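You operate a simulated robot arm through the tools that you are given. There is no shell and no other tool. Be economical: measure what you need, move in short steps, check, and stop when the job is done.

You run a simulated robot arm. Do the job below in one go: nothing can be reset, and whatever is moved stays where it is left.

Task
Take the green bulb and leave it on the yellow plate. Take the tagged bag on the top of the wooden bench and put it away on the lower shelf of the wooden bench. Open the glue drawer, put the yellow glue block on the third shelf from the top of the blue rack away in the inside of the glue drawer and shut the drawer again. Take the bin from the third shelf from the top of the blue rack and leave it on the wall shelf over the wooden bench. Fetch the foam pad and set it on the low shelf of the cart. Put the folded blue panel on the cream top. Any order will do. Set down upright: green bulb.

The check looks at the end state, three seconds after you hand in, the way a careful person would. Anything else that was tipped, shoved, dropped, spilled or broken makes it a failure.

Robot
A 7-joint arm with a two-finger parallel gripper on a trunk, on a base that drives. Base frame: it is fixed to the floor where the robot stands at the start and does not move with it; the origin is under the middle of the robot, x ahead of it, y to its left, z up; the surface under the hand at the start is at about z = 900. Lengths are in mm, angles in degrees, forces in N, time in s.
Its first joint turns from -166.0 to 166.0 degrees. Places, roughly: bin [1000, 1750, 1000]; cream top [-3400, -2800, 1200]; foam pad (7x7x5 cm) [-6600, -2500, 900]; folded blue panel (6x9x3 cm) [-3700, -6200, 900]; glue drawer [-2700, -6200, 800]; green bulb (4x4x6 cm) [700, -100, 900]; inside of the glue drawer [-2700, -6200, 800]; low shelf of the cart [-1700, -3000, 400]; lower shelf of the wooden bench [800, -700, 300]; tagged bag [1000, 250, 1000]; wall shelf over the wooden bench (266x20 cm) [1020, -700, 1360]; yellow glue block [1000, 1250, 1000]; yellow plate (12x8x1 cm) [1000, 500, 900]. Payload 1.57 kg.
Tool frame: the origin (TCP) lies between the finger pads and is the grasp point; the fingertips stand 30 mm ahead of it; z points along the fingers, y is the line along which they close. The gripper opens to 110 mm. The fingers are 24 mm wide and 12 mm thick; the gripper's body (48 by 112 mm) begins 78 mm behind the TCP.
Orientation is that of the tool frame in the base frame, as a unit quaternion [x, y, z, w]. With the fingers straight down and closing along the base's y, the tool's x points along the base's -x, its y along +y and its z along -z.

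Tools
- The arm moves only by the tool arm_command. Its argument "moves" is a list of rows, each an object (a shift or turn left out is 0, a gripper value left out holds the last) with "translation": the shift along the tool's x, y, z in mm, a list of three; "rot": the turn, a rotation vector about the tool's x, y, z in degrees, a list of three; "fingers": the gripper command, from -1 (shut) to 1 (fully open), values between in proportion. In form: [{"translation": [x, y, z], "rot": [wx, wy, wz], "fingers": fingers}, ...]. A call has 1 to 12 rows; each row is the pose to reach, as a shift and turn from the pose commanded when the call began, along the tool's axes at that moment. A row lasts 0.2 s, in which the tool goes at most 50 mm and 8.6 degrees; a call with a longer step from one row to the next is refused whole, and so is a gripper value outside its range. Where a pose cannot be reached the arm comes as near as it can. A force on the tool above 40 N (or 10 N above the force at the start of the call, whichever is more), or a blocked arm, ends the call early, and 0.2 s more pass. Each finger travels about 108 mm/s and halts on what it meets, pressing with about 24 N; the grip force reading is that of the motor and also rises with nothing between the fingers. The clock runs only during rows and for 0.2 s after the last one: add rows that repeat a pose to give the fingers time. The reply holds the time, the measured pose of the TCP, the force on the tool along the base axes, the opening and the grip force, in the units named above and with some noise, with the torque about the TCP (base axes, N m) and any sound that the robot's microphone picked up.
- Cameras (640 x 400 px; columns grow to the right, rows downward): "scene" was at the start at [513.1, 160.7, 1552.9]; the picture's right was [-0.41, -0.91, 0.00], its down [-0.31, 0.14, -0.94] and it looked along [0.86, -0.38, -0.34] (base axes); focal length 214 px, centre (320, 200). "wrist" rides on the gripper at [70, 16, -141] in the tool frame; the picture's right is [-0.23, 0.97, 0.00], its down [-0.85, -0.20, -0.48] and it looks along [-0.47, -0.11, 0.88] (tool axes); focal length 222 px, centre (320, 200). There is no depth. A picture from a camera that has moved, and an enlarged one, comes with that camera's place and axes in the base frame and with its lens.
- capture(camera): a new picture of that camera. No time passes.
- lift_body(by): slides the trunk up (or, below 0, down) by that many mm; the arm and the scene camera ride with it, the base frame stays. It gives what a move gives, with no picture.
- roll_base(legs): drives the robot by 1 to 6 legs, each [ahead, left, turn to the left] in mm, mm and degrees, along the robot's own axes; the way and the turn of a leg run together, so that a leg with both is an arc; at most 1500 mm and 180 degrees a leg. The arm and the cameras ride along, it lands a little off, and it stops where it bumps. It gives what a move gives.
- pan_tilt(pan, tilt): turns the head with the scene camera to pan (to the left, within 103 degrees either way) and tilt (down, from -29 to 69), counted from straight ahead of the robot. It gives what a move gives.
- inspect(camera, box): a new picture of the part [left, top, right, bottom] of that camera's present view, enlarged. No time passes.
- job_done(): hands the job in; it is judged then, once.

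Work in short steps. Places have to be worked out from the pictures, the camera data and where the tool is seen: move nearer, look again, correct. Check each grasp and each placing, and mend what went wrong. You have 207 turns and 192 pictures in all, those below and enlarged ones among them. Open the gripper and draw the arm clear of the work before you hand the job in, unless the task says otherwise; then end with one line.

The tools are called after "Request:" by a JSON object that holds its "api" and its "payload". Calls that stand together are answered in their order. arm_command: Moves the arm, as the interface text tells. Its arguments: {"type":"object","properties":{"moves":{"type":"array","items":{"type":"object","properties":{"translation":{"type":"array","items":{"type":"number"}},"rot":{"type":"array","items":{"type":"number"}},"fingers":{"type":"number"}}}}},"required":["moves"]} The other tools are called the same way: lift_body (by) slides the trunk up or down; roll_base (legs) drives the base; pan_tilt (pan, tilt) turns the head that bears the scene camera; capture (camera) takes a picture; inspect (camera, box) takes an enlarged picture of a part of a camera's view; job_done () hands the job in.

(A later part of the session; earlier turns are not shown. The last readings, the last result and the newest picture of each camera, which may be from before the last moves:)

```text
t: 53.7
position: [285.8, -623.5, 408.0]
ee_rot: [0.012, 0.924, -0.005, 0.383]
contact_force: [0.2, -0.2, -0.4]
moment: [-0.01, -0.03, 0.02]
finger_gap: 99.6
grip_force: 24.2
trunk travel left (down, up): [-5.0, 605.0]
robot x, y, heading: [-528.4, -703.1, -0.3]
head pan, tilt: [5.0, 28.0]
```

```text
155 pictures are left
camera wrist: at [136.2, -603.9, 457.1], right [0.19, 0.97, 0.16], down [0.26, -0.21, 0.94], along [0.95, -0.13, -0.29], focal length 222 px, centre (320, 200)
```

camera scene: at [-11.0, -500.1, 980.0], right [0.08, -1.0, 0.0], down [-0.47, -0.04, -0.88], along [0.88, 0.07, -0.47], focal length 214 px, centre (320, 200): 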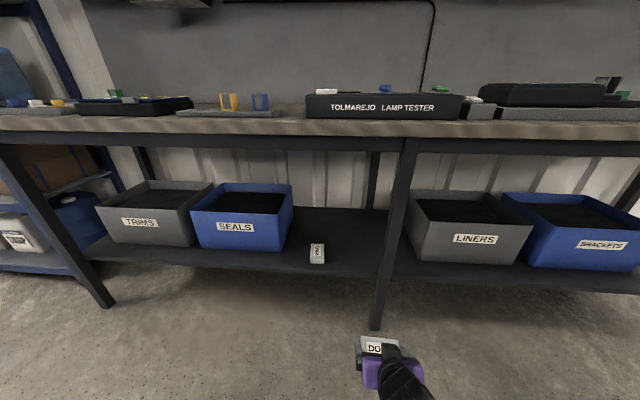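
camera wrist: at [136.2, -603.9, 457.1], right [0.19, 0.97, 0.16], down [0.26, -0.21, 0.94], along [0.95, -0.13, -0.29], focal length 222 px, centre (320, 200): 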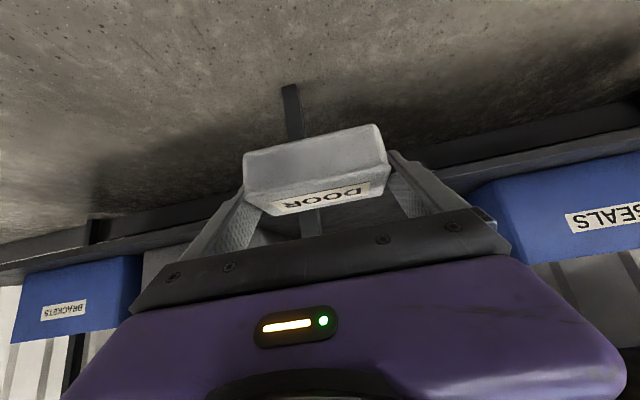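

The gap on the shelf runs y -465 to -687, so target (735,-578). I shift left 45 mm and drive ahead 270, then check.

Request:
{"api": "roll_base", "payload": {"legs": [[0, 45, 0.2], [260, 0, 0]]}}

Request:
{"api": "capture", "payload": {"camera": "scene"}}

Request:
{"api": "capture", "payload": {"camera": "wrist"}}

```text
t: 56.1
position: [551.0, -573.0, 407.3]
ee_rot: [0.011, 0.924, -0.004, 0.382]
contact_force: [-0.6, -0.5, -0.6]
moment: [-0.01, -0.01, -0.02]
finger_gap: 99.4
grip_force: 24.3
trunk travel left (down, up): [-5.0, 605.0]
robot x, y, heading: [-266.2, -662.5, 0.1]
head pan, tilt: [5.0, 28.0]
```

```text
154 pictures are left
camera scene: at [252.6, -451.6, 980.0], right [0.09, -1.0, 0.0], down [-0.47, -0.04, -0.88], along [0.88, 0.08, -0.47], focal length 214 px, centre (320, 200)
```

scene: 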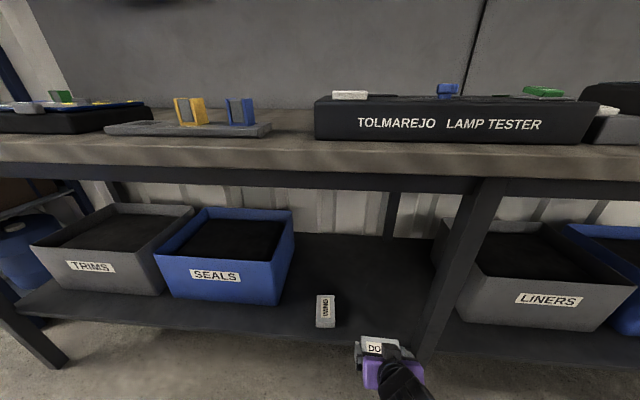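

```text
153 pictures are left
camera wrist: at [400.4, -554.6, 457.1], right [0.18, 0.97, 0.16], down [0.26, -0.2, 0.94], along [0.95, -0.13, -0.29], focal length 222 px, centre (320, 200)
```

wrist: 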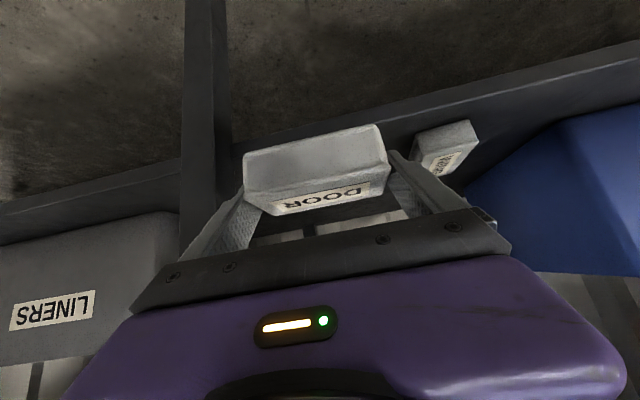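

Centred in the gap. I drive ahead 180 mm.

Request:
{"api": "roll_base", "payload": {"legs": [[180, 3, 0]]}}

Request:
{"api": "capture", "payload": {"camera": "scene"}}

Request:
{"api": "capture", "payload": {"camera": "wrist"}}

```text
t: 57.6
position: [730.5, -569.7, 407.4]
ee_rot: [0.01, 0.924, -0.004, 0.382]
contact_force: [-1.0, -0.5, -0.9]
moment: [-0.03, 0.01, -0.02]
finger_gap: 99.5
grip_force: 24.5
trunk travel left (down, up): [-5.0, 605.0]
robot x, y, heading: [-83.7, -658.4, 0.1]
head pan, tilt: [5.0, 28.0]
```

```text
152 pictures are left
camera scene: at [433.1, -448.1, 980.0], right [0.09, -1.0, 0.0], down [-0.47, -0.04, -0.88], along [0.88, 0.08, -0.47], focal length 214 px, centre (320, 200)
```

scene: 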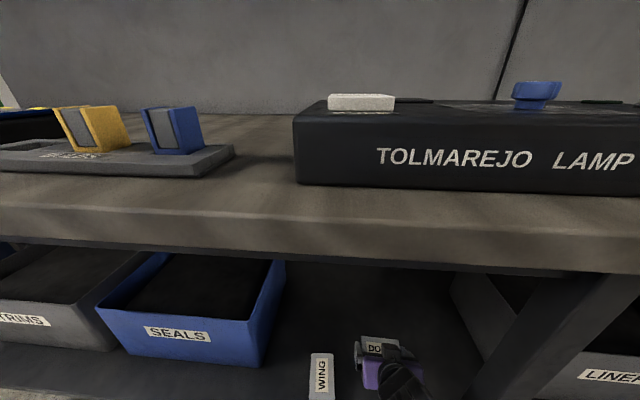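

```text
151 pictures are left
camera wrist: at [580.9, -551.1, 457.1], right [0.18, 0.97, 0.16], down [0.26, -0.2, 0.94], along [0.95, -0.13, -0.29], focal length 222 px, centre (320, 200)
```

wrist: 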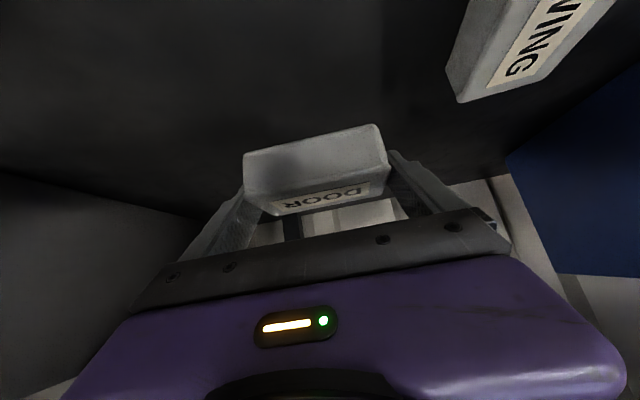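

Clear on both sides. I lower the bag to the shelf, slowly at the end.

Request:
{"api": "arm_command", "payload": {"moves": [{"translation": [25, 0, 25]}, {"translation": [42, 0, 42]}, {"translation": [45, 0, 45]}, {"translation": [48, 0, 48]}, {"translation": [50, 0, 50]}, {"translation": [52, 0, 52]}, {"translation": [54, 0, 54]}, {"translation": [56, 0, 56]}]}}

Request:
{"api": "capture", "payload": {"camera": "scene"}}

```text
t: 58.5
position: [731.3, -567.7, 351.1]
ee_rot: [0.01, 0.921, -0.003, 0.39]
contact_force: [-3.9, -0.6, 15.1]
moment: [-0.2, 0.53, 0.02]
finger_gap: 99.6
grip_force: 24.0
trunk travel left (down, up): [-5.0, 605.0]
robot x, y, heading: [-86.5, -659.1, 0.4]
head pan, tilt: [5.0, 28.0]
stopped in row 4: the force on the tool passed its limit at 48 N (the readings are from after the stop); the commanded pose is now the measured one
```

```text
150 pictures are left
camera scene: at [432.7, -448.2, 980.1], right [0.09, -1.0, 0.0], down [-0.47, -0.04, -0.88], along [0.88, 0.08, -0.47], focal length 214 px, centre (320, 200)
```

scene: 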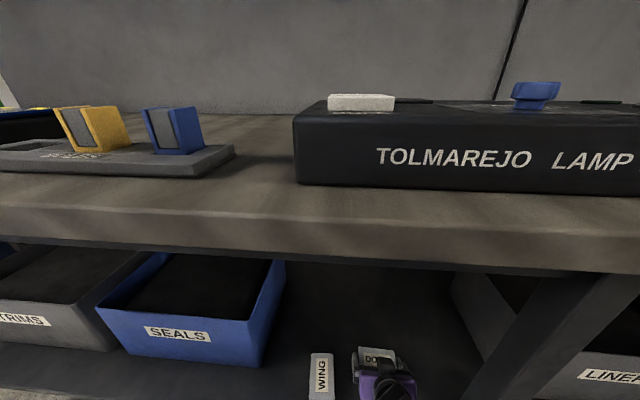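

It rests on the shelf (surface ≈319). I open and back out along the finger direction.

Request:
{"api": "arm_command", "payload": {"moves": [{"translation": [0, 0, 0], "fingers": 0.9}, {"translation": [0, 0, 0], "fingers": 1}, {"translation": [0, 0, -25], "fingers": 1}, {"translation": [0, 0, -60], "fingers": 1}, {"translation": [0, 0, -95], "fingers": 1}]}}

Request:
{"api": "capture", "payload": {"camera": "wrist"}}

```text
t: 59.7
position: [665.0, -564.5, 416.9]
ee_rot: [0.01, 0.922, -0.003, 0.388]
contact_force: [-0.8, -0.4, 0.0]
moment: [-0.01, -0.03, 0.03]
finger_gap: 109.9
grip_force: 0.2
trunk travel left (down, up): [-5.0, 605.0]
robot x, y, heading: [-83.9, -654.4, 0.2]
head pan, tilt: [5.0, 28.0]
```

```text
149 pictures are left
camera wrist: at [515.4, -545.8, 465.5], right [0.18, 0.97, 0.16], down [0.25, -0.21, 0.95], along [0.95, -0.13, -0.28], focal length 222 px, centre (320, 200)
```

wrist: 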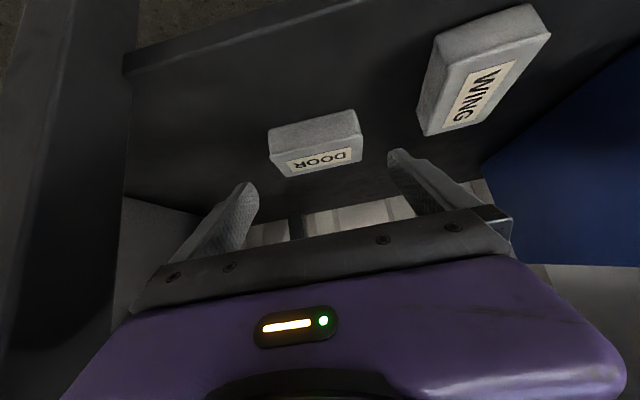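

The bag is set down on the lower shelf. I back out, raise the trunk, and drive over to the blue rack.

Request:
{"api": "roll_base", "payload": {"legs": [[-450, 0, 0]]}}

Request:
{"api": "lift_body", "payload": {"by": 400}}

Request:
{"api": "roll_base", "payload": {"legs": [[0, 1400, 0], [0, 700, 0]]}}

Request:
{"api": "pan_tilt", "payload": {"pan": 0, "tilt": 15}}

Request:
{"api": "capture", "payload": {"camera": "scene"}}

```text
t: 62.4
position: [214.5, -571.6, 417.2]
ee_rot: [0.015, 0.921, -0.006, 0.389]
contact_force: [-0.3, -0.7, -0.6]
moment: [0.0, -0.02, -0.02]
finger_gap: 110.0
grip_force: 0.0
trunk travel left (down, up): [-5.0, 605.0]
robot x, y, heading: [-537.4, -654.7, -0.5]
head pan, tilt: [5.0, 28.0]
```

```text
t: 66.2
position: [215.2, -571.1, 817.2]
ee_rot: [0.014, 0.921, -0.005, 0.39]
contact_force: [-0.6, 0.1, -0.2]
moment: [0.04, 0.01, -0.01]
finger_gap: 110.3
grip_force: 0.0
trunk travel left (down, up): [-405.0, 205.0]
robot x, y, heading: [-538.2, -653.0, -0.7]
head pan, tilt: [5.0, 28.0]
```

```text
t: 76.6
position: [270.1, 1493.3, 817.1]
ee_rot: [0.027, 0.921, -0.011, 0.389]
contact_force: [-0.5, 0.2, 0.3]
moment: [0.0, -0.02, 0.0]
finger_gap: 109.9
grip_force: 0.1
trunk travel left (down, up): [-405.0, 205.0]
robot x, y, heading: [-482.6, 1431.2, -2.1]
head pan, tilt: [5.0, 28.0]
```

```text
t: 77.3
position: [269.7, 1493.0, 817.7]
ee_rot: [0.027, 0.921, -0.011, 0.389]
contact_force: [-0.2, -0.1, -0.5]
moment: [-0.02, -0.02, 0.0]
finger_gap: 109.9
grip_force: 0.0
trunk travel left (down, up): [-405.0, 205.0]
robot x, y, heading: [-485.1, 1429.4, -2.4]
head pan, tilt: [0.0, 15.0]
```

```text
148 pictures are left
camera scene: at [44.3, 1609.5, 1401.0], right [-0.04, -1.0, 0.0], down [-0.26, 0.01, -0.97], along [0.97, -0.03, -0.26], focal length 214 px, centre (320, 200)
```

scene: 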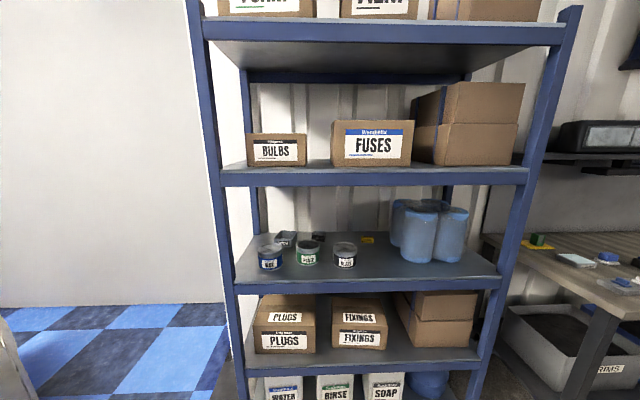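

The third shelf has small tins, dark items and a yellow block. I zoom in.

Request:
{"api": "inspect", "payload": {"camera": "scene", "box": [230, 190, 470, 310]}}

Request:
{"api": "inspect", "payload": {"camera": "scene", "box": [250, 222, 390, 282]}}

```text
2.67 times, centred on (350, 250) of scene
camera zoom: at [44.3, 1609.5, 1401.0], right [-0.04, -1.0, 0.0], down [-0.26, 0.01, -0.97], along [0.97, -0.03, -0.26], focal length 572 px, centre (240, 67)
```

zoom: 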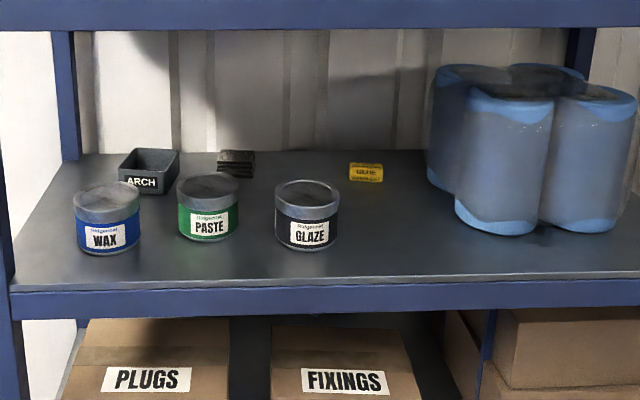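

```text
4.57 times, centred on (320, 252) of scene
camera zoom: at [44.3, 1609.5, 1401.0], right [-0.04, -1.0, 0.0], down [-0.26, 0.01, -0.97], along [0.97, -0.03, -0.26], focal length 980 px, centre (320, -38)
```

zoom: 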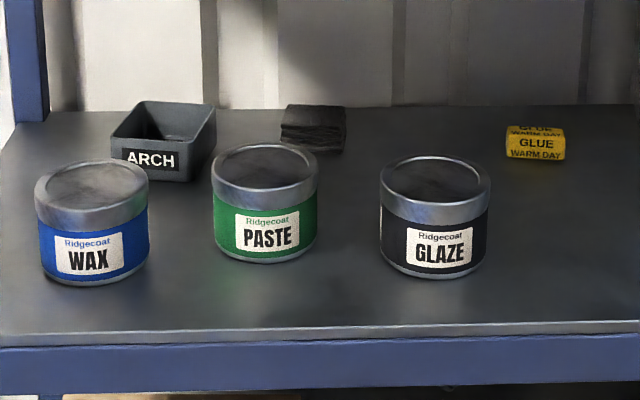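

The bin is the ARCH one (behind the WAX tin) and the glue block is at the back. I drive nearer to triangulate.

Request:
{"api": "roll_base", "payload": {"legs": [[300, 0, 2.4]]}}

Request:
{"api": "pan_tilt", "payload": {"pan": 0, "tilt": 30}}

Request:
{"api": "capture", "payload": {"camera": "scene"}}

Request:
{"api": "inspect", "payload": {"camera": "scene", "box": [220, 140, 460, 290]}}

```text
t: 79.4
position: [572.0, 1515.8, 817.2]
ee_rot: [0.011, 0.921, -0.004, 0.388]
contact_force: [-0.9, 0.1, -0.9]
moment: [0.0, -0.01, -0.01]
finger_gap: 109.9
grip_force: 0.0
trunk travel left (down, up): [-405.0, 205.0]
robot x, y, heading: [-181.7, 1424.2, 0.2]
head pan, tilt: [0.0, 15.0]
```

```text
t: 80.2
position: [571.7, 1515.0, 817.6]
ee_rot: [0.01, 0.921, -0.003, 0.389]
contact_force: [-0.2, 0.1, 0.0]
moment: [-0.02, 0.0, 0.01]
finger_gap: 110.1
grip_force: 0.1
trunk travel left (down, up): [-405.0, 205.0]
robot x, y, heading: [-181.5, 1423.4, 0.2]
head pan, tilt: [0.0, 30.0]
```

```text
145 pictures are left
camera scene: at [338.3, 1623.6, 1376.9], right [0.0, -1.0, 0.0], down [-0.5, 0.0, -0.87], along [0.87, 0.0, -0.5], focal length 214 px, centre (320, 200)
```

scene: 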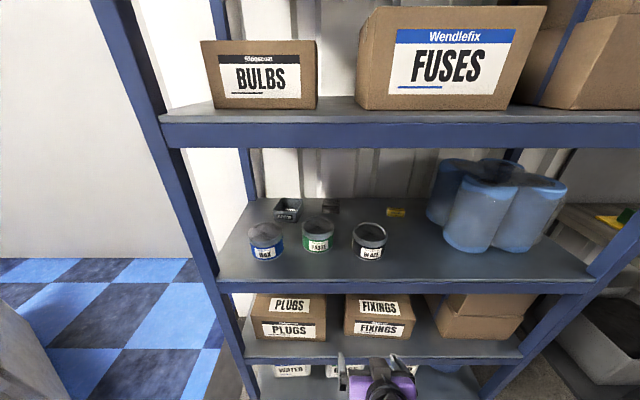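

```text
2.67 times, centred on (340, 215) of scene
camera zoom: at [338.3, 1623.6, 1376.9], right [0.0, -1.0, 0.0], down [-0.5, 0.0, -0.87], along [0.87, 0.0, -0.5], focal length 572 px, centre (267, 160)
```

zoom: 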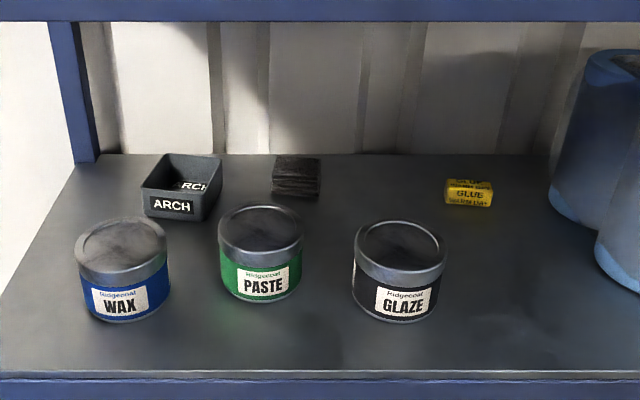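

Triangulation: rack front edge x≈724, shelf top z≈910, upper shelf underside ≈1264; bin about 82×90×48 centred (1040,1750); WAX tin in front of it tops at ≈977. To clear the tin I want the wrist camera on the upper side, so I try rolling the tool 180° here in free space.

Request:
{"api": "arm_command", "payload": {"moves": [{"rot": [0, 0, 8]}, {"rot": [0, 0, 16]}, {"rot": [0, 0, 24]}, {"rot": [0, 0, 32]}, {"rot": [0, 0, 40]}, {"rot": [0, 0, 48]}, {"rot": [0, 0, 56]}, {"rot": [0, 0, 64]}, {"rot": [0, 0, 72]}, {"rot": [0, 0, 80]}, {"rot": [0, 0, 85]}, {"rot": [0, 0, 90]}]}}

```text
t: 82.8
position: [572.1, 1517.0, 816.1]
ee_rot: [0.659, 0.643, 0.273, 0.278]
contact_force: [0.4, 0.4, 0.3]
moment: [0.0, 0.0, -0.02]
finger_gap: 110.2
grip_force: 0.0
trunk travel left (down, up): [-405.0, 205.0]
robot x, y, heading: [-179.0, 1427.4, -0.2]
head pan, tilt: [0.0, 30.0]
```

It rolls freely. I continue to 180°.

Request:
{"api": "arm_command", "payload": {"moves": [{"rot": [0, 0, 8]}, {"rot": [0, 0, 16]}, {"rot": [0, 0, 24]}, {"rot": [0, 0, 32]}, {"rot": [0, 0, 40]}, {"rot": [0, 0, 48]}, {"rot": [0, 0, 56]}, {"rot": [0, 0, 64]}, {"rot": [0, 0, 72]}, {"rot": [0, 0, 80]}, {"rot": [0, 0, 85]}, {"rot": [0, 0, 89]}]}}

Request:
{"api": "capture", "payload": {"camera": "wrist"}}

```text
t: 85.6
position: [631.6, 1449.1, 890.3]
ee_rot: [0.888, -0.088, 0.451, 0.02]
contact_force: [0.0, -0.1, 0.2]
moment: [-0.01, 0.0, -0.03]
finger_gap: 110.0
grip_force: 0.2
out of reach, approached as far as the arm can: row 8, 9, 10
trunk travel left (down, up): [-405.0, 205.0]
robot x, y, heading: [-180.6, 1424.8, -0.5]
head pan, tilt: [0.0, 30.0]
stopped in row 12: the arm was blocked; the commanded pose is now the measured one
```

```text
143 pictures are left
camera wrist: at [556.8, 1438.4, 1028.6], right [-0.3, -0.93, -0.22], down [-0.84, 0.37, -0.39], along [0.45, 0.07, -0.89], focal length 222 px, centre (320, 200)
```

wrist: 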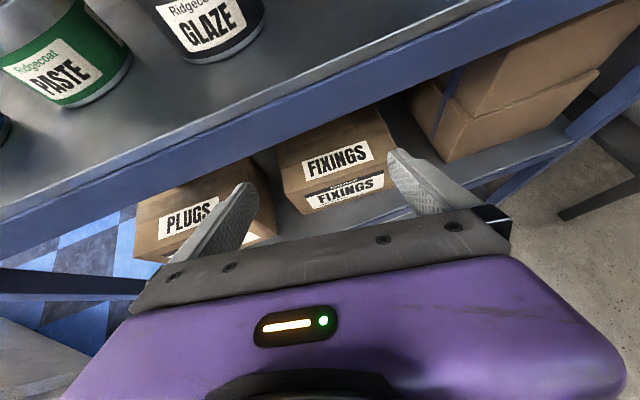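

It got close to the camera-up pose but ran out of reach near the body. I back the base off and extend the arm a bit while squaring to a 60° pitch, camera up.

Request:
{"api": "roll_base", "payload": {"legs": [[-250, 0, 0.5]]}}

Request:
{"api": "arm_command", "payload": {"moves": [{"translation": [10, -16, 38]}, {"translation": [22, -32, 76]}, {"translation": [33, -48, 116]}, {"translation": [33, -48, 116], "rot": [2, 1.5, -2]}, {"translation": [33, -48, 116], "rot": [4, 3, -4]}, {"translation": [33, -48, 116], "rot": [6, 5, -6]}, {"translation": [33, -48, 116], "rot": [7, 6.1, -7.6]}, {"translation": [33, -48, 116], "rot": [7, 6.1, -7.6]}]}}

Request:
{"api": "capture", "payload": {"camera": "wrist"}}

Request:
{"api": "capture", "payload": {"camera": "scene"}}

```text
t: 87.3
position: [389.0, 1456.6, 890.2]
ee_rot: [0.889, -0.084, 0.45, 0.018]
contact_force: [-0.1, -0.6, 0.3]
moment: [-0.02, 0.01, 0.0]
finger_gap: 110.1
grip_force: 0.1
trunk travel left (down, up): [-405.0, 205.0]
robot x, y, heading: [-422.1, 1422.7, 0.6]
head pan, tilt: [0.0, 30.0]
```

```text
t: 89.2
position: [508.9, 1487.1, 848.0]
ee_rot: [0.866, 0.004, 0.499, -0.002]
contact_force: [0.7, 1.5, -0.9]
moment: [0.02, 0.02, 0.01]
finger_gap: 109.9
grip_force: 0.0
trunk travel left (down, up): [-405.0, 205.0]
robot x, y, heading: [-424.1, 1422.7, 0.7]
head pan, tilt: [0.0, 30.0]
```

```text
142 pictures are left
camera wrist: at [420.6, 1469.3, 979.3], right [-0.11, -0.97, -0.2], down [-0.84, 0.19, -0.5], along [0.52, 0.11, -0.84], focal length 222 px, centre (320, 200)
```

wrist: 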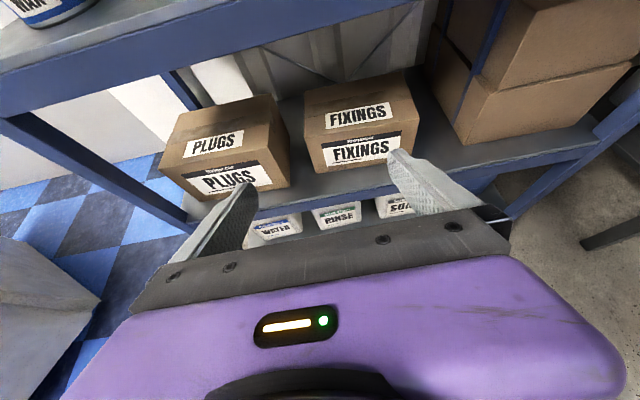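

```text
141 pictures are left
camera scene: at [92.7, 1627.1, 1376.8], right [0.01, -1.0, 0.0], down [-0.5, -0.01, -0.87], along [0.87, 0.01, -0.5], focal length 214 px, centre (320, 200)
```

scene: 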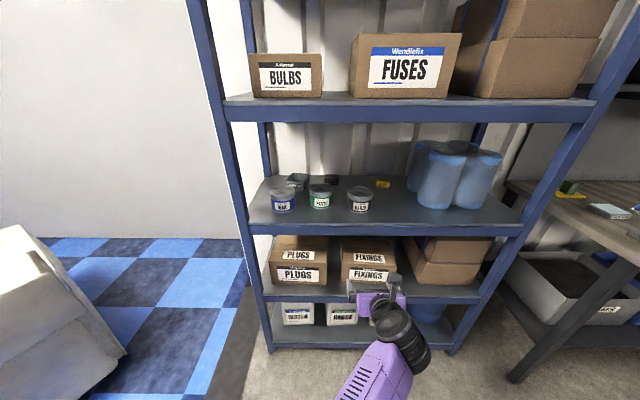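

Now the hand is at 60° pitch with the camera up. I raise the trunk and drive so the hand lines up with the bin in y, still in front of the rack.

Request:
{"api": "lift_body", "payload": {"by": 195}}

Request:
{"api": "roll_base", "payload": {"legs": [[0, 263, -0.7], [150, 0, 0]]}}

Request:
{"api": "capture", "payload": {"camera": "wrist"}}

Request:
{"api": "capture", "payload": {"camera": "scene"}}

```text
t: 91.3
position: [506.9, 1486.6, 1043.9]
ee_rot: [0.867, 0.003, 0.498, -0.001]
contact_force: [0.6, -0.3, 0.3]
moment: [-0.04, 0.03, -0.03]
finger_gap: 110.3
grip_force: 0.1
trunk travel left (down, up): [-600.0, 10.0]
robot x, y, heading: [-426.7, 1419.8, 0.9]
head pan, tilt: [0.0, 30.0]
```

```text
t: 94.1
position: [661.9, 1728.5, 1045.1]
ee_rot: [0.867, -0.005, 0.499, 0.003]
contact_force: [0.2, -0.3, 0.2]
moment: [0.02, -0.01, -0.02]
finger_gap: 110.0
grip_force: 0.1
trunk travel left (down, up): [-600.0, 10.0]
robot x, y, heading: [-272.6, 1679.7, -0.3]
head pan, tilt: [0.0, 30.0]
```

```text
140 pictures are left
camera wrist: at [574.4, 1712.7, 1174.5], right [-0.12, -0.97, -0.2], down [-0.84, 0.21, -0.5], along [0.53, 0.1, -0.84], focal length 222 px, centre (320, 200)
```

wrist: 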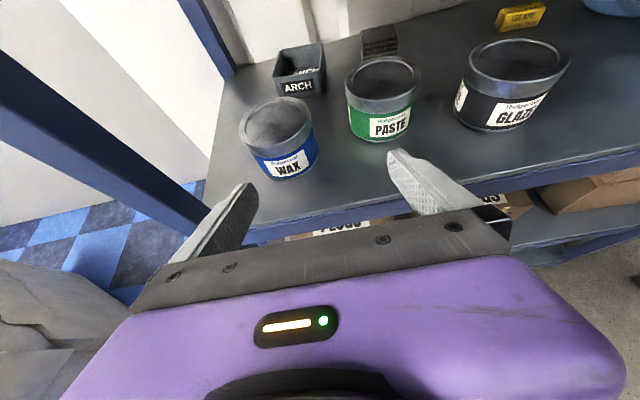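

```text
139 pictures are left
camera scene: at [249.4, 1876.5, 1571.9], right [-0.01, -1.0, 0.0], down [-0.5, 0.0, -0.87], along [0.87, -0.01, -0.5], focal length 214 px, centre (320, 200)
```

scene: 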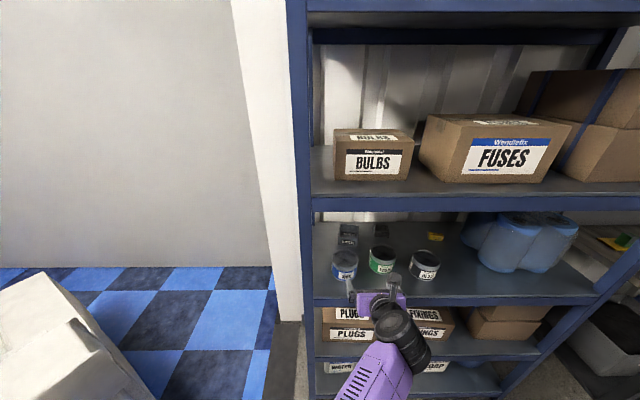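

I zoom the wrist view on the bin to get its corners and yaw.

Request:
{"api": "inspect", "payload": {"camera": "wrist", "box": [230, 30, 390, 130]}}

```text
4.00 times, centred on (310, 80) of wrist
camera zoom: at [574.4, 1712.7, 1174.5], right [-0.12, -0.97, -0.2], down [-0.84, 0.21, -0.5], along [0.53, 0.1, -0.84], focal length 888 px, centre (360, 680)
```

zoom: 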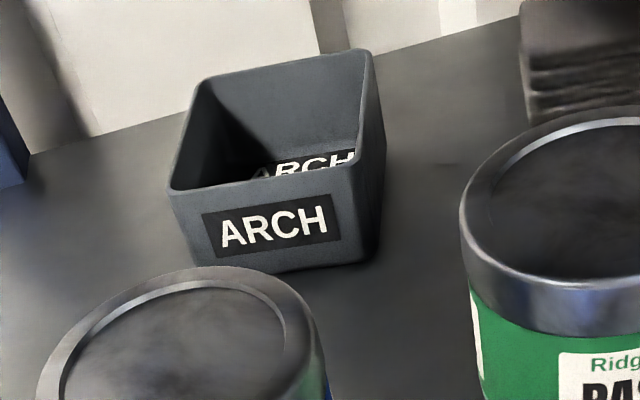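

The bin is yawed about -11.5°: centre (1037,1740), about 87×98, rim z≈956. I yaw the tool to match and pull the hand back to the approach line.

Request:
{"api": "arm_command", "payload": {"moves": [{"translation": [-12, -13, -25], "rot": [-2.5, 0, 1.4]}, {"translation": [-25, -26, -50], "rot": [-5, 0, 2.9]}, {"translation": [-37, -39, -75], "rot": [-7.5, 0, 4.3]}, {"translation": [-49, -52, -99], "rot": [-10, 0, 5.75]}, {"translation": [-49, -52, -99], "rot": [-10, 0, 5.75]}]}}

```text
t: 95.3
position: [551.7, 1782.1, 1049.2]
ee_rot: [0.861, -0.091, 0.497, 0.054]
contact_force: [0.4, -0.9, -0.1]
moment: [-0.01, -0.02, -0.02]
finger_gap: 110.2
grip_force: 0.1
trunk travel left (down, up): [-600.0, 10.0]
robot x, y, heading: [-273.3, 1678.6, -0.4]
head pan, tilt: [0.0, 30.0]
```

Good. I drive ahead 285 mm so the hand is over the WAX tin (tips ≈50 mm above it), and look.

Request:
{"api": "roll_base", "payload": {"legs": [[285, 0, 0.3]]}}

Request:
{"api": "capture", "payload": {"camera": "wrist"}}

Request:
{"api": "capture", "payload": {"camera": "scene"}}

```text
t: 97.3
position: [837.8, 1778.8, 1049.2]
ee_rot: [0.862, -0.092, 0.496, 0.054]
contact_force: [0.3, 0.4, 0.2]
moment: [-0.01, 0.03, 0.0]
finger_gap: 110.3
grip_force: 0.1
trunk travel left (down, up): [-600.0, 10.0]
robot x, y, heading: [13.8, 1680.7, -0.5]
head pan, tilt: [0.0, 30.0]
```

```text
137 pictures are left
camera wrist: at [748.9, 1779.9, 1179.8], right [-0.32, -0.93, -0.2], down [-0.78, 0.37, -0.5], along [0.54, -0.01, -0.84], focal length 222 px, centre (320, 200)
```

wrist: 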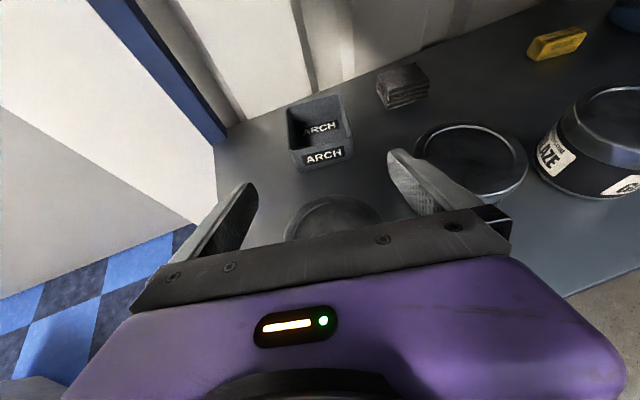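

```text
136 pictures are left
camera scene: at [535.2, 1873.9, 1571.9], right [-0.01, -1.0, 0.0], down [-0.5, 0.0, -0.87], along [0.87, -0.01, -0.5], focal length 214 px, centre (320, 200)
```

scene: 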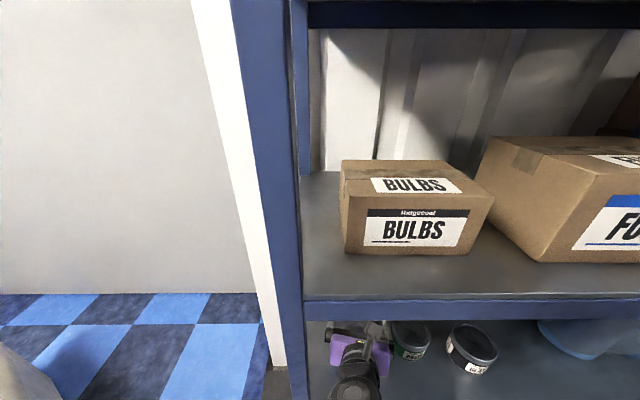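

The approach line passes through the bin's centre. I advance 120 mm along the finger axis and check.

Request:
{"api": "arm_command", "payload": {"moves": [{"translation": [0, 0, 40]}, {"translation": [0, 0, 80]}, {"translation": [0, 0, 120]}, {"translation": [0, 0, 130]}]}}

Request:
{"api": "capture", "payload": {"camera": "wrist"}}

Request:
{"api": "capture", "payload": {"camera": "scene"}}

```text
t: 98.3
position: [947.8, 1757.6, 997.1]
ee_rot: [0.858, -0.092, 0.503, 0.053]
contact_force: [-4.2, 0.5, 20.0]
moment: [0.23, 1.81, 0.08]
finger_gap: 110.0
grip_force: 0.0
trunk travel left (down, up): [-600.0, 10.0]
robot x, y, heading: [16.1, 1676.4, -0.4]
head pan, tilt: [0.0, 30.0]
stopped in row 4: the force on the tool passed its limit at 48 N (the readings are from after the stop); the commanded pose is now the measured one
```

```text
135 pictures are left
camera wrist: at [857.7, 1759.7, 1125.4], right [-0.32, -0.93, -0.2], down [-0.77, 0.37, -0.51], along [0.55, -0.01, -0.84], focal length 222 px, centre (320, 200)
```

wrist: 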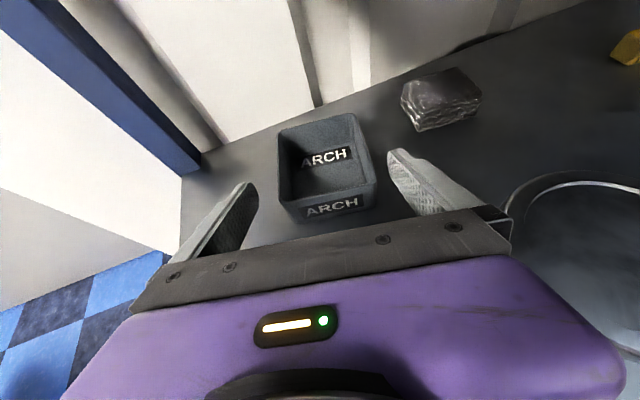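

```text
134 pictures are left
camera scene: at [534.0, 1874.1, 1572.5], right [-0.01, -1.0, 0.0], down [-0.5, 0.0, -0.87], along [0.87, -0.01, -0.5], focal length 214 px, centre (320, 200)
```

scene: 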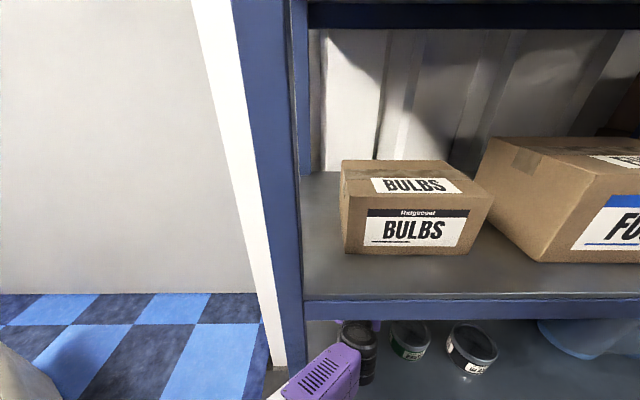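

Something under the hand pressed on the WAX tin (upward force with the lever arm behind the TCP). I back off along the axis and check the tin.

Request:
{"api": "arm_command", "payload": {"moves": [{"translation": [0, 0, -40]}, {"translation": [0, 0, -80]}, {"translation": [0, 0, -120]}]}}

Request:
{"api": "capture", "payload": {"camera": "wrist"}}

Request:
{"api": "roll_base", "payload": {"legs": [[-285, 0, 0]]}}

Request:
{"api": "capture", "payload": {"camera": "wrist"}}

Request:
{"api": "capture", "payload": {"camera": "scene"}}

```text
t: 99.1
position: [845.8, 1778.5, 1053.7]
ee_rot: [0.859, -0.091, 0.5, 0.053]
contact_force: [0.0, -0.8, 0.2]
moment: [-0.02, -0.01, 0.05]
finger_gap: 110.0
grip_force: 0.1
trunk travel left (down, up): [-600.0, 10.0]
robot x, y, heading: [15.8, 1678.5, -0.6]
head pan, tilt: [0.0, 30.0]
```

```text
133 pictures are left
camera wrist: at [756.0, 1779.9, 1183.1], right [-0.32, -0.93, -0.2], down [-0.78, 0.37, -0.51], along [0.54, -0.01, -0.84], focal length 222 px, centre (320, 200)
```

wrist: 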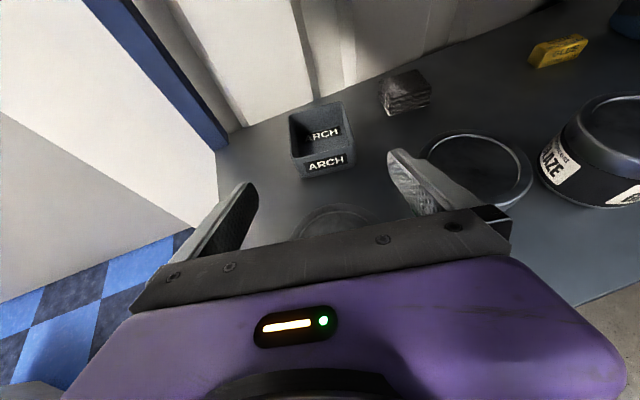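

```text
t: 101.0
position: [570.6, 1786.8, 1053.6]
ee_rot: [0.859, -0.089, 0.5, 0.053]
contact_force: [0.1, -0.1, -0.9]
moment: [0.01, 0.01, 0.03]
finger_gap: 109.9
grip_force: 0.1
trunk travel left (down, up): [-600.0, 10.0]
robot x, y, heading: [-263.1, 1680.7, 0.1]
head pan, tilt: [0.0, 30.0]
```

```text
132 pictures are left
camera wrist: at [480.1, 1788.2, 1183.0], right [-0.31, -0.93, -0.2], down [-0.78, 0.37, -0.51], along [0.54, 0.0, -0.84], focal length 222 px, centre (320, 200)
```

wrist: 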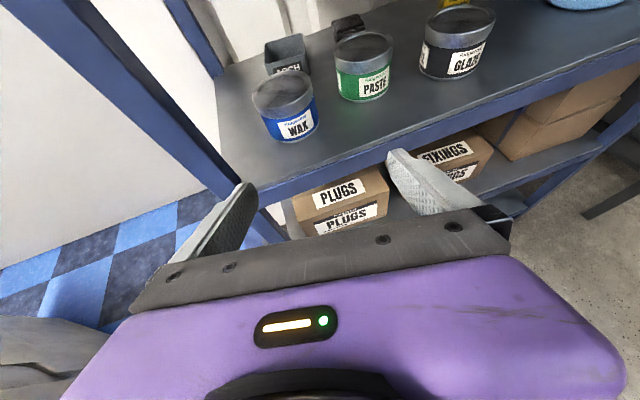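

```text
131 pictures are left
camera scene: at [258.3, 1880.0, 1571.7], right [0.0, -1.0, 0.0], down [-0.5, 0.0, -0.87], along [0.87, 0.0, -0.5], focal length 214 px, centre (320, 200)
```

scene: 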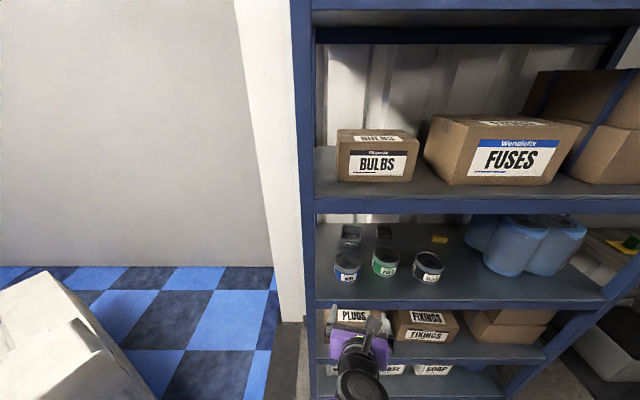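

The tin hasn't visibly moved. I need a steeper tool: 45° pitch with camera up, and the shoulder lower so the forearm stays under the upper beam. I lower the trunk 200 while raising the arm the same, then pitch to 45°.

Request:
{"api": "arm_command", "payload": {"moves": [{"rot": [0, -5, 0]}, {"rot": [0, -10, 0]}, {"rot": [0, -15, 0]}, {"rot": [0, -15, 0]}]}}

Request:
{"api": "lift_body", "payload": {"by": -200}}

Request:
{"api": "arm_command", "payload": {"moves": [{"translation": [25, 0, -25]}, {"translation": [55, 0, -55]}, {"translation": [85, 0, -85]}, {"translation": [115, 0, -115]}, {"translation": [135, 0, -135]}]}}

Request:
{"api": "capture", "payload": {"camera": "scene"}}

```text
t: 102.0
position: [571.3, 1786.3, 1054.1]
ee_rot: [0.918, -0.094, 0.384, 0.04]
contact_force: [-0.4, 0.0, -0.5]
moment: [0.02, -0.01, -0.01]
finger_gap: 109.8
grip_force: 0.1
trunk travel left (down, up): [-600.0, 10.0]
robot x, y, heading: [-264.6, 1682.0, 0.3]
head pan, tilt: [0.0, 30.0]
```

```text
t: 104.2
position: [570.1, 1787.8, 852.2]
ee_rot: [0.918, -0.094, 0.384, 0.04]
contact_force: [0.6, 0.3, 0.9]
moment: [0.01, -0.02, 0.02]
finger_gap: 109.9
grip_force: 0.2
trunk travel left (down, up): [-400.0, 210.0]
robot x, y, heading: [-260.0, 1680.3, 0.3]
head pan, tilt: [0.0, 30.0]
```

```text
t: 105.4
position: [569.1, 1787.5, 1043.2]
ee_rot: [0.918, -0.095, 0.384, 0.039]
contact_force: [0.7, -0.9, -1.3]
moment: [0.01, -0.05, 0.0]
finger_gap: 109.9
grip_force: 0.1
trunk travel left (down, up): [-400.0, 210.0]
robot x, y, heading: [-264.3, 1678.0, -0.2]
head pan, tilt: [0.0, 30.0]
```

```text
130 pictures are left
camera scene: at [258.1, 1880.0, 1371.7], right [0.0, -1.0, 0.0], down [-0.5, 0.0, -0.87], along [0.87, 0.0, -0.5], focal length 214 px, centre (320, 200)
```

scene: 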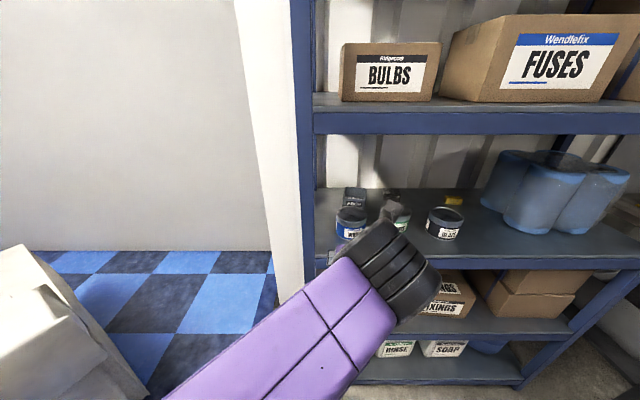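

The forearm now comes from the left near the rack's left post; I shift the base right by 170 mm while moving the hand left by the same, so the forearm comes in straighter.

Request:
{"api": "roll_base", "payload": {"legs": [[0, -170, 0.2]]}}

Request:
{"api": "arm_command", "payload": {"moves": [{"translation": [-6, -42, -6]}, {"translation": [-12, -84, -12]}, {"translation": [-18, -126, -18]}, {"translation": [-24, -165, -24]}]}}

Request:
{"api": "capture", "payload": {"camera": "scene"}}

Request:
{"api": "capture", "payload": {"camera": "wrist"}}

```text
t: 106.8
position: [569.6, 1618.7, 1042.2]
ee_rot: [0.918, -0.092, 0.384, 0.038]
contact_force: [-0.9, -0.8, -0.3]
moment: [-0.02, 0.0, 0.0]
finger_gap: 109.9
grip_force: 0.0
trunk travel left (down, up): [-400.0, 210.0]
robot x, y, heading: [-256.9, 1509.0, 0.5]
head pan, tilt: [0.0, 30.0]
```

```text
t: 107.8
position: [569.9, 1784.5, 1043.5]
ee_rot: [0.918, -0.092, 0.384, 0.039]
contact_force: [-0.2, 0.4, 0.0]
moment: [0.0, 0.03, 0.01]
finger_gap: 109.8
grip_force: 0.0
trunk travel left (down, up): [-400.0, 210.0]
robot x, y, heading: [-257.4, 1507.8, 0.8]
head pan, tilt: [0.0, 30.0]
```

```text
129 pictures are left
camera scene: at [257.8, 1708.9, 1371.8], right [0.01, -1.0, 0.0], down [-0.5, 0.0, -0.87], along [0.87, 0.01, -0.5], focal length 214 px, centre (320, 200)
```

scene: 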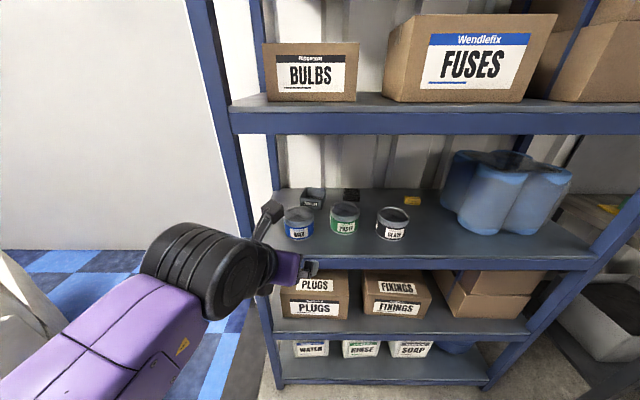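

```text
128 pictures are left
camera wrist: at [515.3, 1778.5, 1192.1], right [-0.35, -0.92, -0.16], down [-0.88, 0.38, -0.27], along [0.31, 0.05, -0.95], focal length 222 px, centre (320, 200)
```

wrist: 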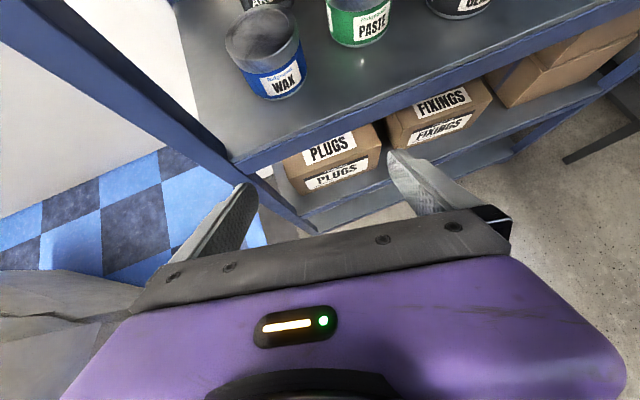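

With the camera up the elbow swings left, which would meet the rack post. I want to know the shoulder's height to stretch the arm flat; I look back at the robot itself.

Request:
{"api": "pan_tilt", "payload": {"pan": -103, "tilt": 15}}

Request:
{"api": "capture", "payload": {"camera": "scene"}}

Request:
{"api": "pan_tilt", "payload": {"pan": 103, "tilt": 30}}

Request:
{"api": "capture", "payload": {"camera": "scene"}}

```text
t: 109.6
position: [569.5, 1784.8, 1043.8]
ee_rot: [0.918, -0.091, 0.385, 0.038]
contact_force: [-0.5, -0.4, 0.0]
moment: [0.02, 0.0, -0.03]
finger_gap: 109.6
grip_force: 0.0
trunk travel left (down, up): [-400.0, 210.0]
robot x, y, heading: [-258.2, 1505.8, 0.6]
head pan, tilt: [-103.0, 15.0]
```

```text
127 pictures are left
camera scene: at [146.9, 1617.5, 1396.0], right [-0.98, 0.22, 0.0], down [0.06, 0.25, -0.97], along [-0.21, -0.94, -0.26], focal length 214 px, centre (320, 200)
```

scene: 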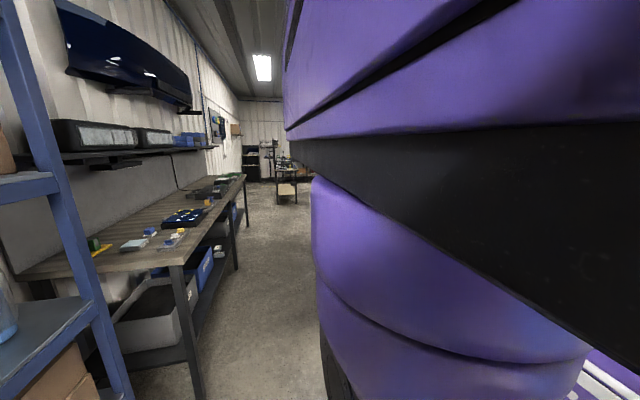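

```text
t: 112.6
position: [568.8, 1784.9, 1044.1]
ee_rot: [0.918, -0.092, 0.385, 0.039]
contact_force: [-1.1, 0.3, 0.4]
moment: [0.0, 0.0, 0.03]
finger_gap: 110.0
grip_force: 0.0
trunk travel left (down, up): [-400.0, 210.0]
robot x, y, heading: [-260.1, 1509.0, 0.5]
head pan, tilt: [103.0, 30.0]
```

```text
126 pictures are left
camera scene: at [146.3, 1796.7, 1371.8], right [0.97, 0.23, 0.0], down [0.12, -0.49, -0.87], along [-0.2, 0.84, -0.5], focal length 214 px, centre (320, 200)
```

scene: 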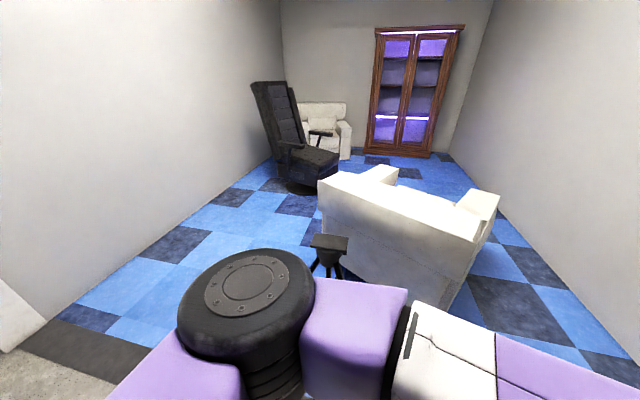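

The arm lies in a roughly horizontal plane at z≈1150 with the elbow bulging left. Stretching the arm will flatten that; I back the base and extend the arm to nearly full reach.

Request:
{"api": "roll_base", "payload": {"legs": [[-200, 150, 0]]}}

Request:
{"api": "arm_command", "payload": {"moves": [{"translation": [27, 18, 27]}, {"translation": [54, 36, 54]}, {"translation": [80, 54, 80]}, {"translation": [107, 71, 107]}, {"translation": [134, 89, 134]}, {"translation": [160, 107, 160]}]}}

Request:
{"api": "pan_tilt", "payload": {"pan": 20, "tilt": 45}}

Request:
{"api": "capture", "payload": {"camera": "scene"}}

```text
t: 114.5
position: [366.2, 1933.7, 1044.7]
ee_rot: [0.918, -0.091, 0.384, 0.038]
contact_force: [0.1, 0.5, 0.6]
moment: [-0.03, -0.01, -0.01]
finger_gap: 110.0
grip_force: 0.1
trunk travel left (down, up): [-400.0, 210.0]
robot x, y, heading: [-460.9, 1652.3, 0.5]
head pan, tilt: [103.0, 30.0]
```

```text
t: 115.8
position: [565.1, 1782.6, 1045.9]
ee_rot: [0.918, -0.091, 0.385, 0.038]
contact_force: [0.4, -0.2, 0.4]
moment: [-0.04, 0.01, -0.06]
finger_gap: 110.2
grip_force: 0.0
trunk travel left (down, up): [-400.0, 210.0]
robot x, y, heading: [-465.7, 1654.8, 0.6]
head pan, tilt: [103.0, 30.0]
```

```text
t: 117.4
position: [563.4, 1782.0, 1045.6]
ee_rot: [0.918, -0.091, 0.384, 0.038]
contact_force: [0.8, 1.1, -0.4]
moment: [0.02, 0.03, -0.02]
finger_gap: 110.0
grip_force: 0.1
trunk travel left (down, up): [-400.0, 210.0]
robot x, y, heading: [-461.7, 1659.4, 0.3]
head pan, tilt: [20.0, 45.0]
```

```text
125 pictures are left
camera scene: at [40.4, 1884.9, 1349.2], right [0.35, -0.94, 0.0], down [-0.66, -0.25, -0.71], along [0.66, 0.25, -0.71], focal length 214 px, centre (320, 200)
```

scene: 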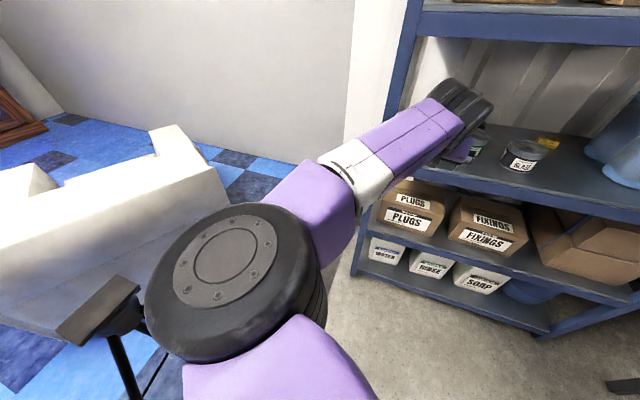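

Forearm still slants ~27°. I stretch further: base 100 back and 100 right, hand compensating.

Request:
{"api": "roll_base", "payload": {"legs": [[-100, -100, 0]]}}

Request:
{"api": "arm_command", "payload": {"moves": [{"translation": [14, -30, 14]}, {"translation": [28, -59, 28]}, {"translation": [41, -88, 41]}, {"translation": [55, -118, 55]}]}}

Request:
{"api": "capture", "payload": {"camera": "scene"}}

```text
t: 118.8
position: [466.4, 1678.7, 1046.4]
ee_rot: [0.918, -0.091, 0.384, 0.038]
contact_force: [-0.5, -0.9, 0.0]
moment: [-0.03, 0.02, 0.02]
finger_gap: 110.3
grip_force: 0.0
trunk travel left (down, up): [-400.0, 210.0]
robot x, y, heading: [-560.3, 1549.6, 0.2]
head pan, tilt: [20.0, 45.0]
```

```text
t: 119.8
position: [516.7, 1731.3, 1043.7]
ee_rot: [0.918, -0.091, 0.385, 0.039]
contact_force: [-0.6, -1.0, -1.4]
moment: [0.01, -0.04, 0.02]
finger_gap: 110.0
grip_force: 0.1
out of reach, approached as far as the arm can: row 3, 4
trunk travel left (down, up): [-400.0, 210.0]
robot x, y, heading: [-560.3, 1553.8, 0.2]
head pan, tilt: [20.0, 45.0]
```

```text
124 pictures are left
camera scene: at [-57.7, 1782.8, 1349.2], right [0.35, -0.94, 0.0], down [-0.66, -0.25, -0.71], along [0.66, 0.25, -0.71], focal length 214 px, centre (320, 200)
```

scene: 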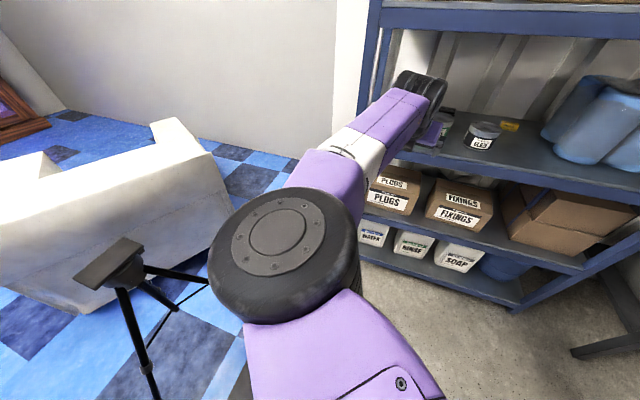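

The forearm slant is now ~14°; turning the base 8° left (with the tool keeping its world yaw) will straighten it further.

Request:
{"api": "roll_base", "payload": {"legs": [[0, 0, 8]]}}

Request:
{"api": "arm_command", "payload": {"moves": [{"translation": [0, 0, 0], "rot": [-2, 0, 2]}, {"translation": [0, 0, 0], "rot": [-4, 0, 4]}, {"translation": [0, 0, 0], "rot": [-5.7, 0, 5.7]}, {"translation": [0, 0, 0], "rot": [-5.7, 0, 5.7]}]}}

Request:
{"api": "capture", "payload": {"camera": "scene"}}

```text
t: 120.8
position: [481.1, 1880.1, 1042.1]
ee_rot: [0.922, -0.026, 0.387, 0.011]
contact_force: [0.5, -0.1, 0.2]
moment: [0.05, -0.03, 0.02]
finger_gap: 110.2
grip_force: 0.1
trunk travel left (down, up): [-400.0, 210.0]
robot x, y, heading: [-562.5, 1555.9, 8.3]
head pan, tilt: [20.0, 45.0]
```

```text
t: 121.8
position: [480.8, 1880.3, 1042.5]
ee_rot: [0.922, -0.026, 0.386, 0.011]
contact_force: [0.5, -0.6, -0.5]
moment: [0.02, 0.02, -0.02]
finger_gap: 109.9
grip_force: 0.0
out of reach, approached as far as the arm can: row 2, 3, 4
trunk travel left (down, up): [-400.0, 210.0]
robot x, y, heading: [-558.2, 1556.0, 8.3]
head pan, tilt: [20.0, 45.0]
```

```text
123 pictures are left
camera scene: at [-95.0, 1851.0, 1349.2], right [0.48, -0.88, 0.0], down [-0.62, -0.34, -0.71], along [0.62, 0.34, -0.71], focal length 214 px, centre (320, 200)
```

scene: 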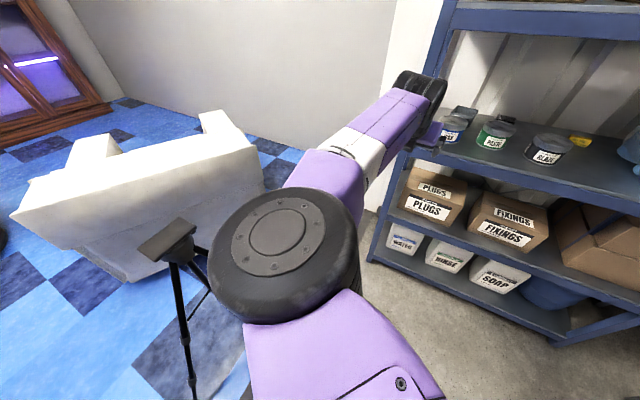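

The wrist limit ties tool yaw to the forearm. A tool yaw of about -7° suits both (bin skew only ~4°). I turn the base back 4° and pitch to 48°.

Request:
{"api": "roll_base", "payload": {"legs": [[0, 0, -4.3]]}}

Request:
{"api": "arm_command", "payload": {"moves": [{"translation": [-3, 0, -3], "rot": [0, 1.5, 0]}, {"translation": [-6, 0, -6], "rot": [0, 3, 0]}, {"translation": [-6, 0, -6], "rot": [0, 3, 0]}]}}

```text
t: 122.6
position: [501.5, 1798.2, 1043.4]
ee_rot: [0.92, -0.062, 0.386, 0.026]
contact_force: [-1.1, 1.2, -0.1]
moment: [0.02, -0.02, -0.01]
finger_gap: 110.1
grip_force: 0.1
trunk travel left (down, up): [-400.0, 210.0]
robot x, y, heading: [-559.6, 1552.9, 3.9]
head pan, tilt: [20.0, 45.0]
```

```text
t: 123.4
position: [495.0, 1798.0, 1042.2]
ee_rot: [0.91, -0.062, 0.41, 0.029]
contact_force: [0.6, 0.8, 0.2]
moment: [0.02, 0.0, -0.02]
finger_gap: 109.9
grip_force: 0.0
trunk travel left (down, up): [-400.0, 210.0]
robot x, y, heading: [-561.4, 1549.7, 4.1]
head pan, tilt: [20.0, 45.0]
```

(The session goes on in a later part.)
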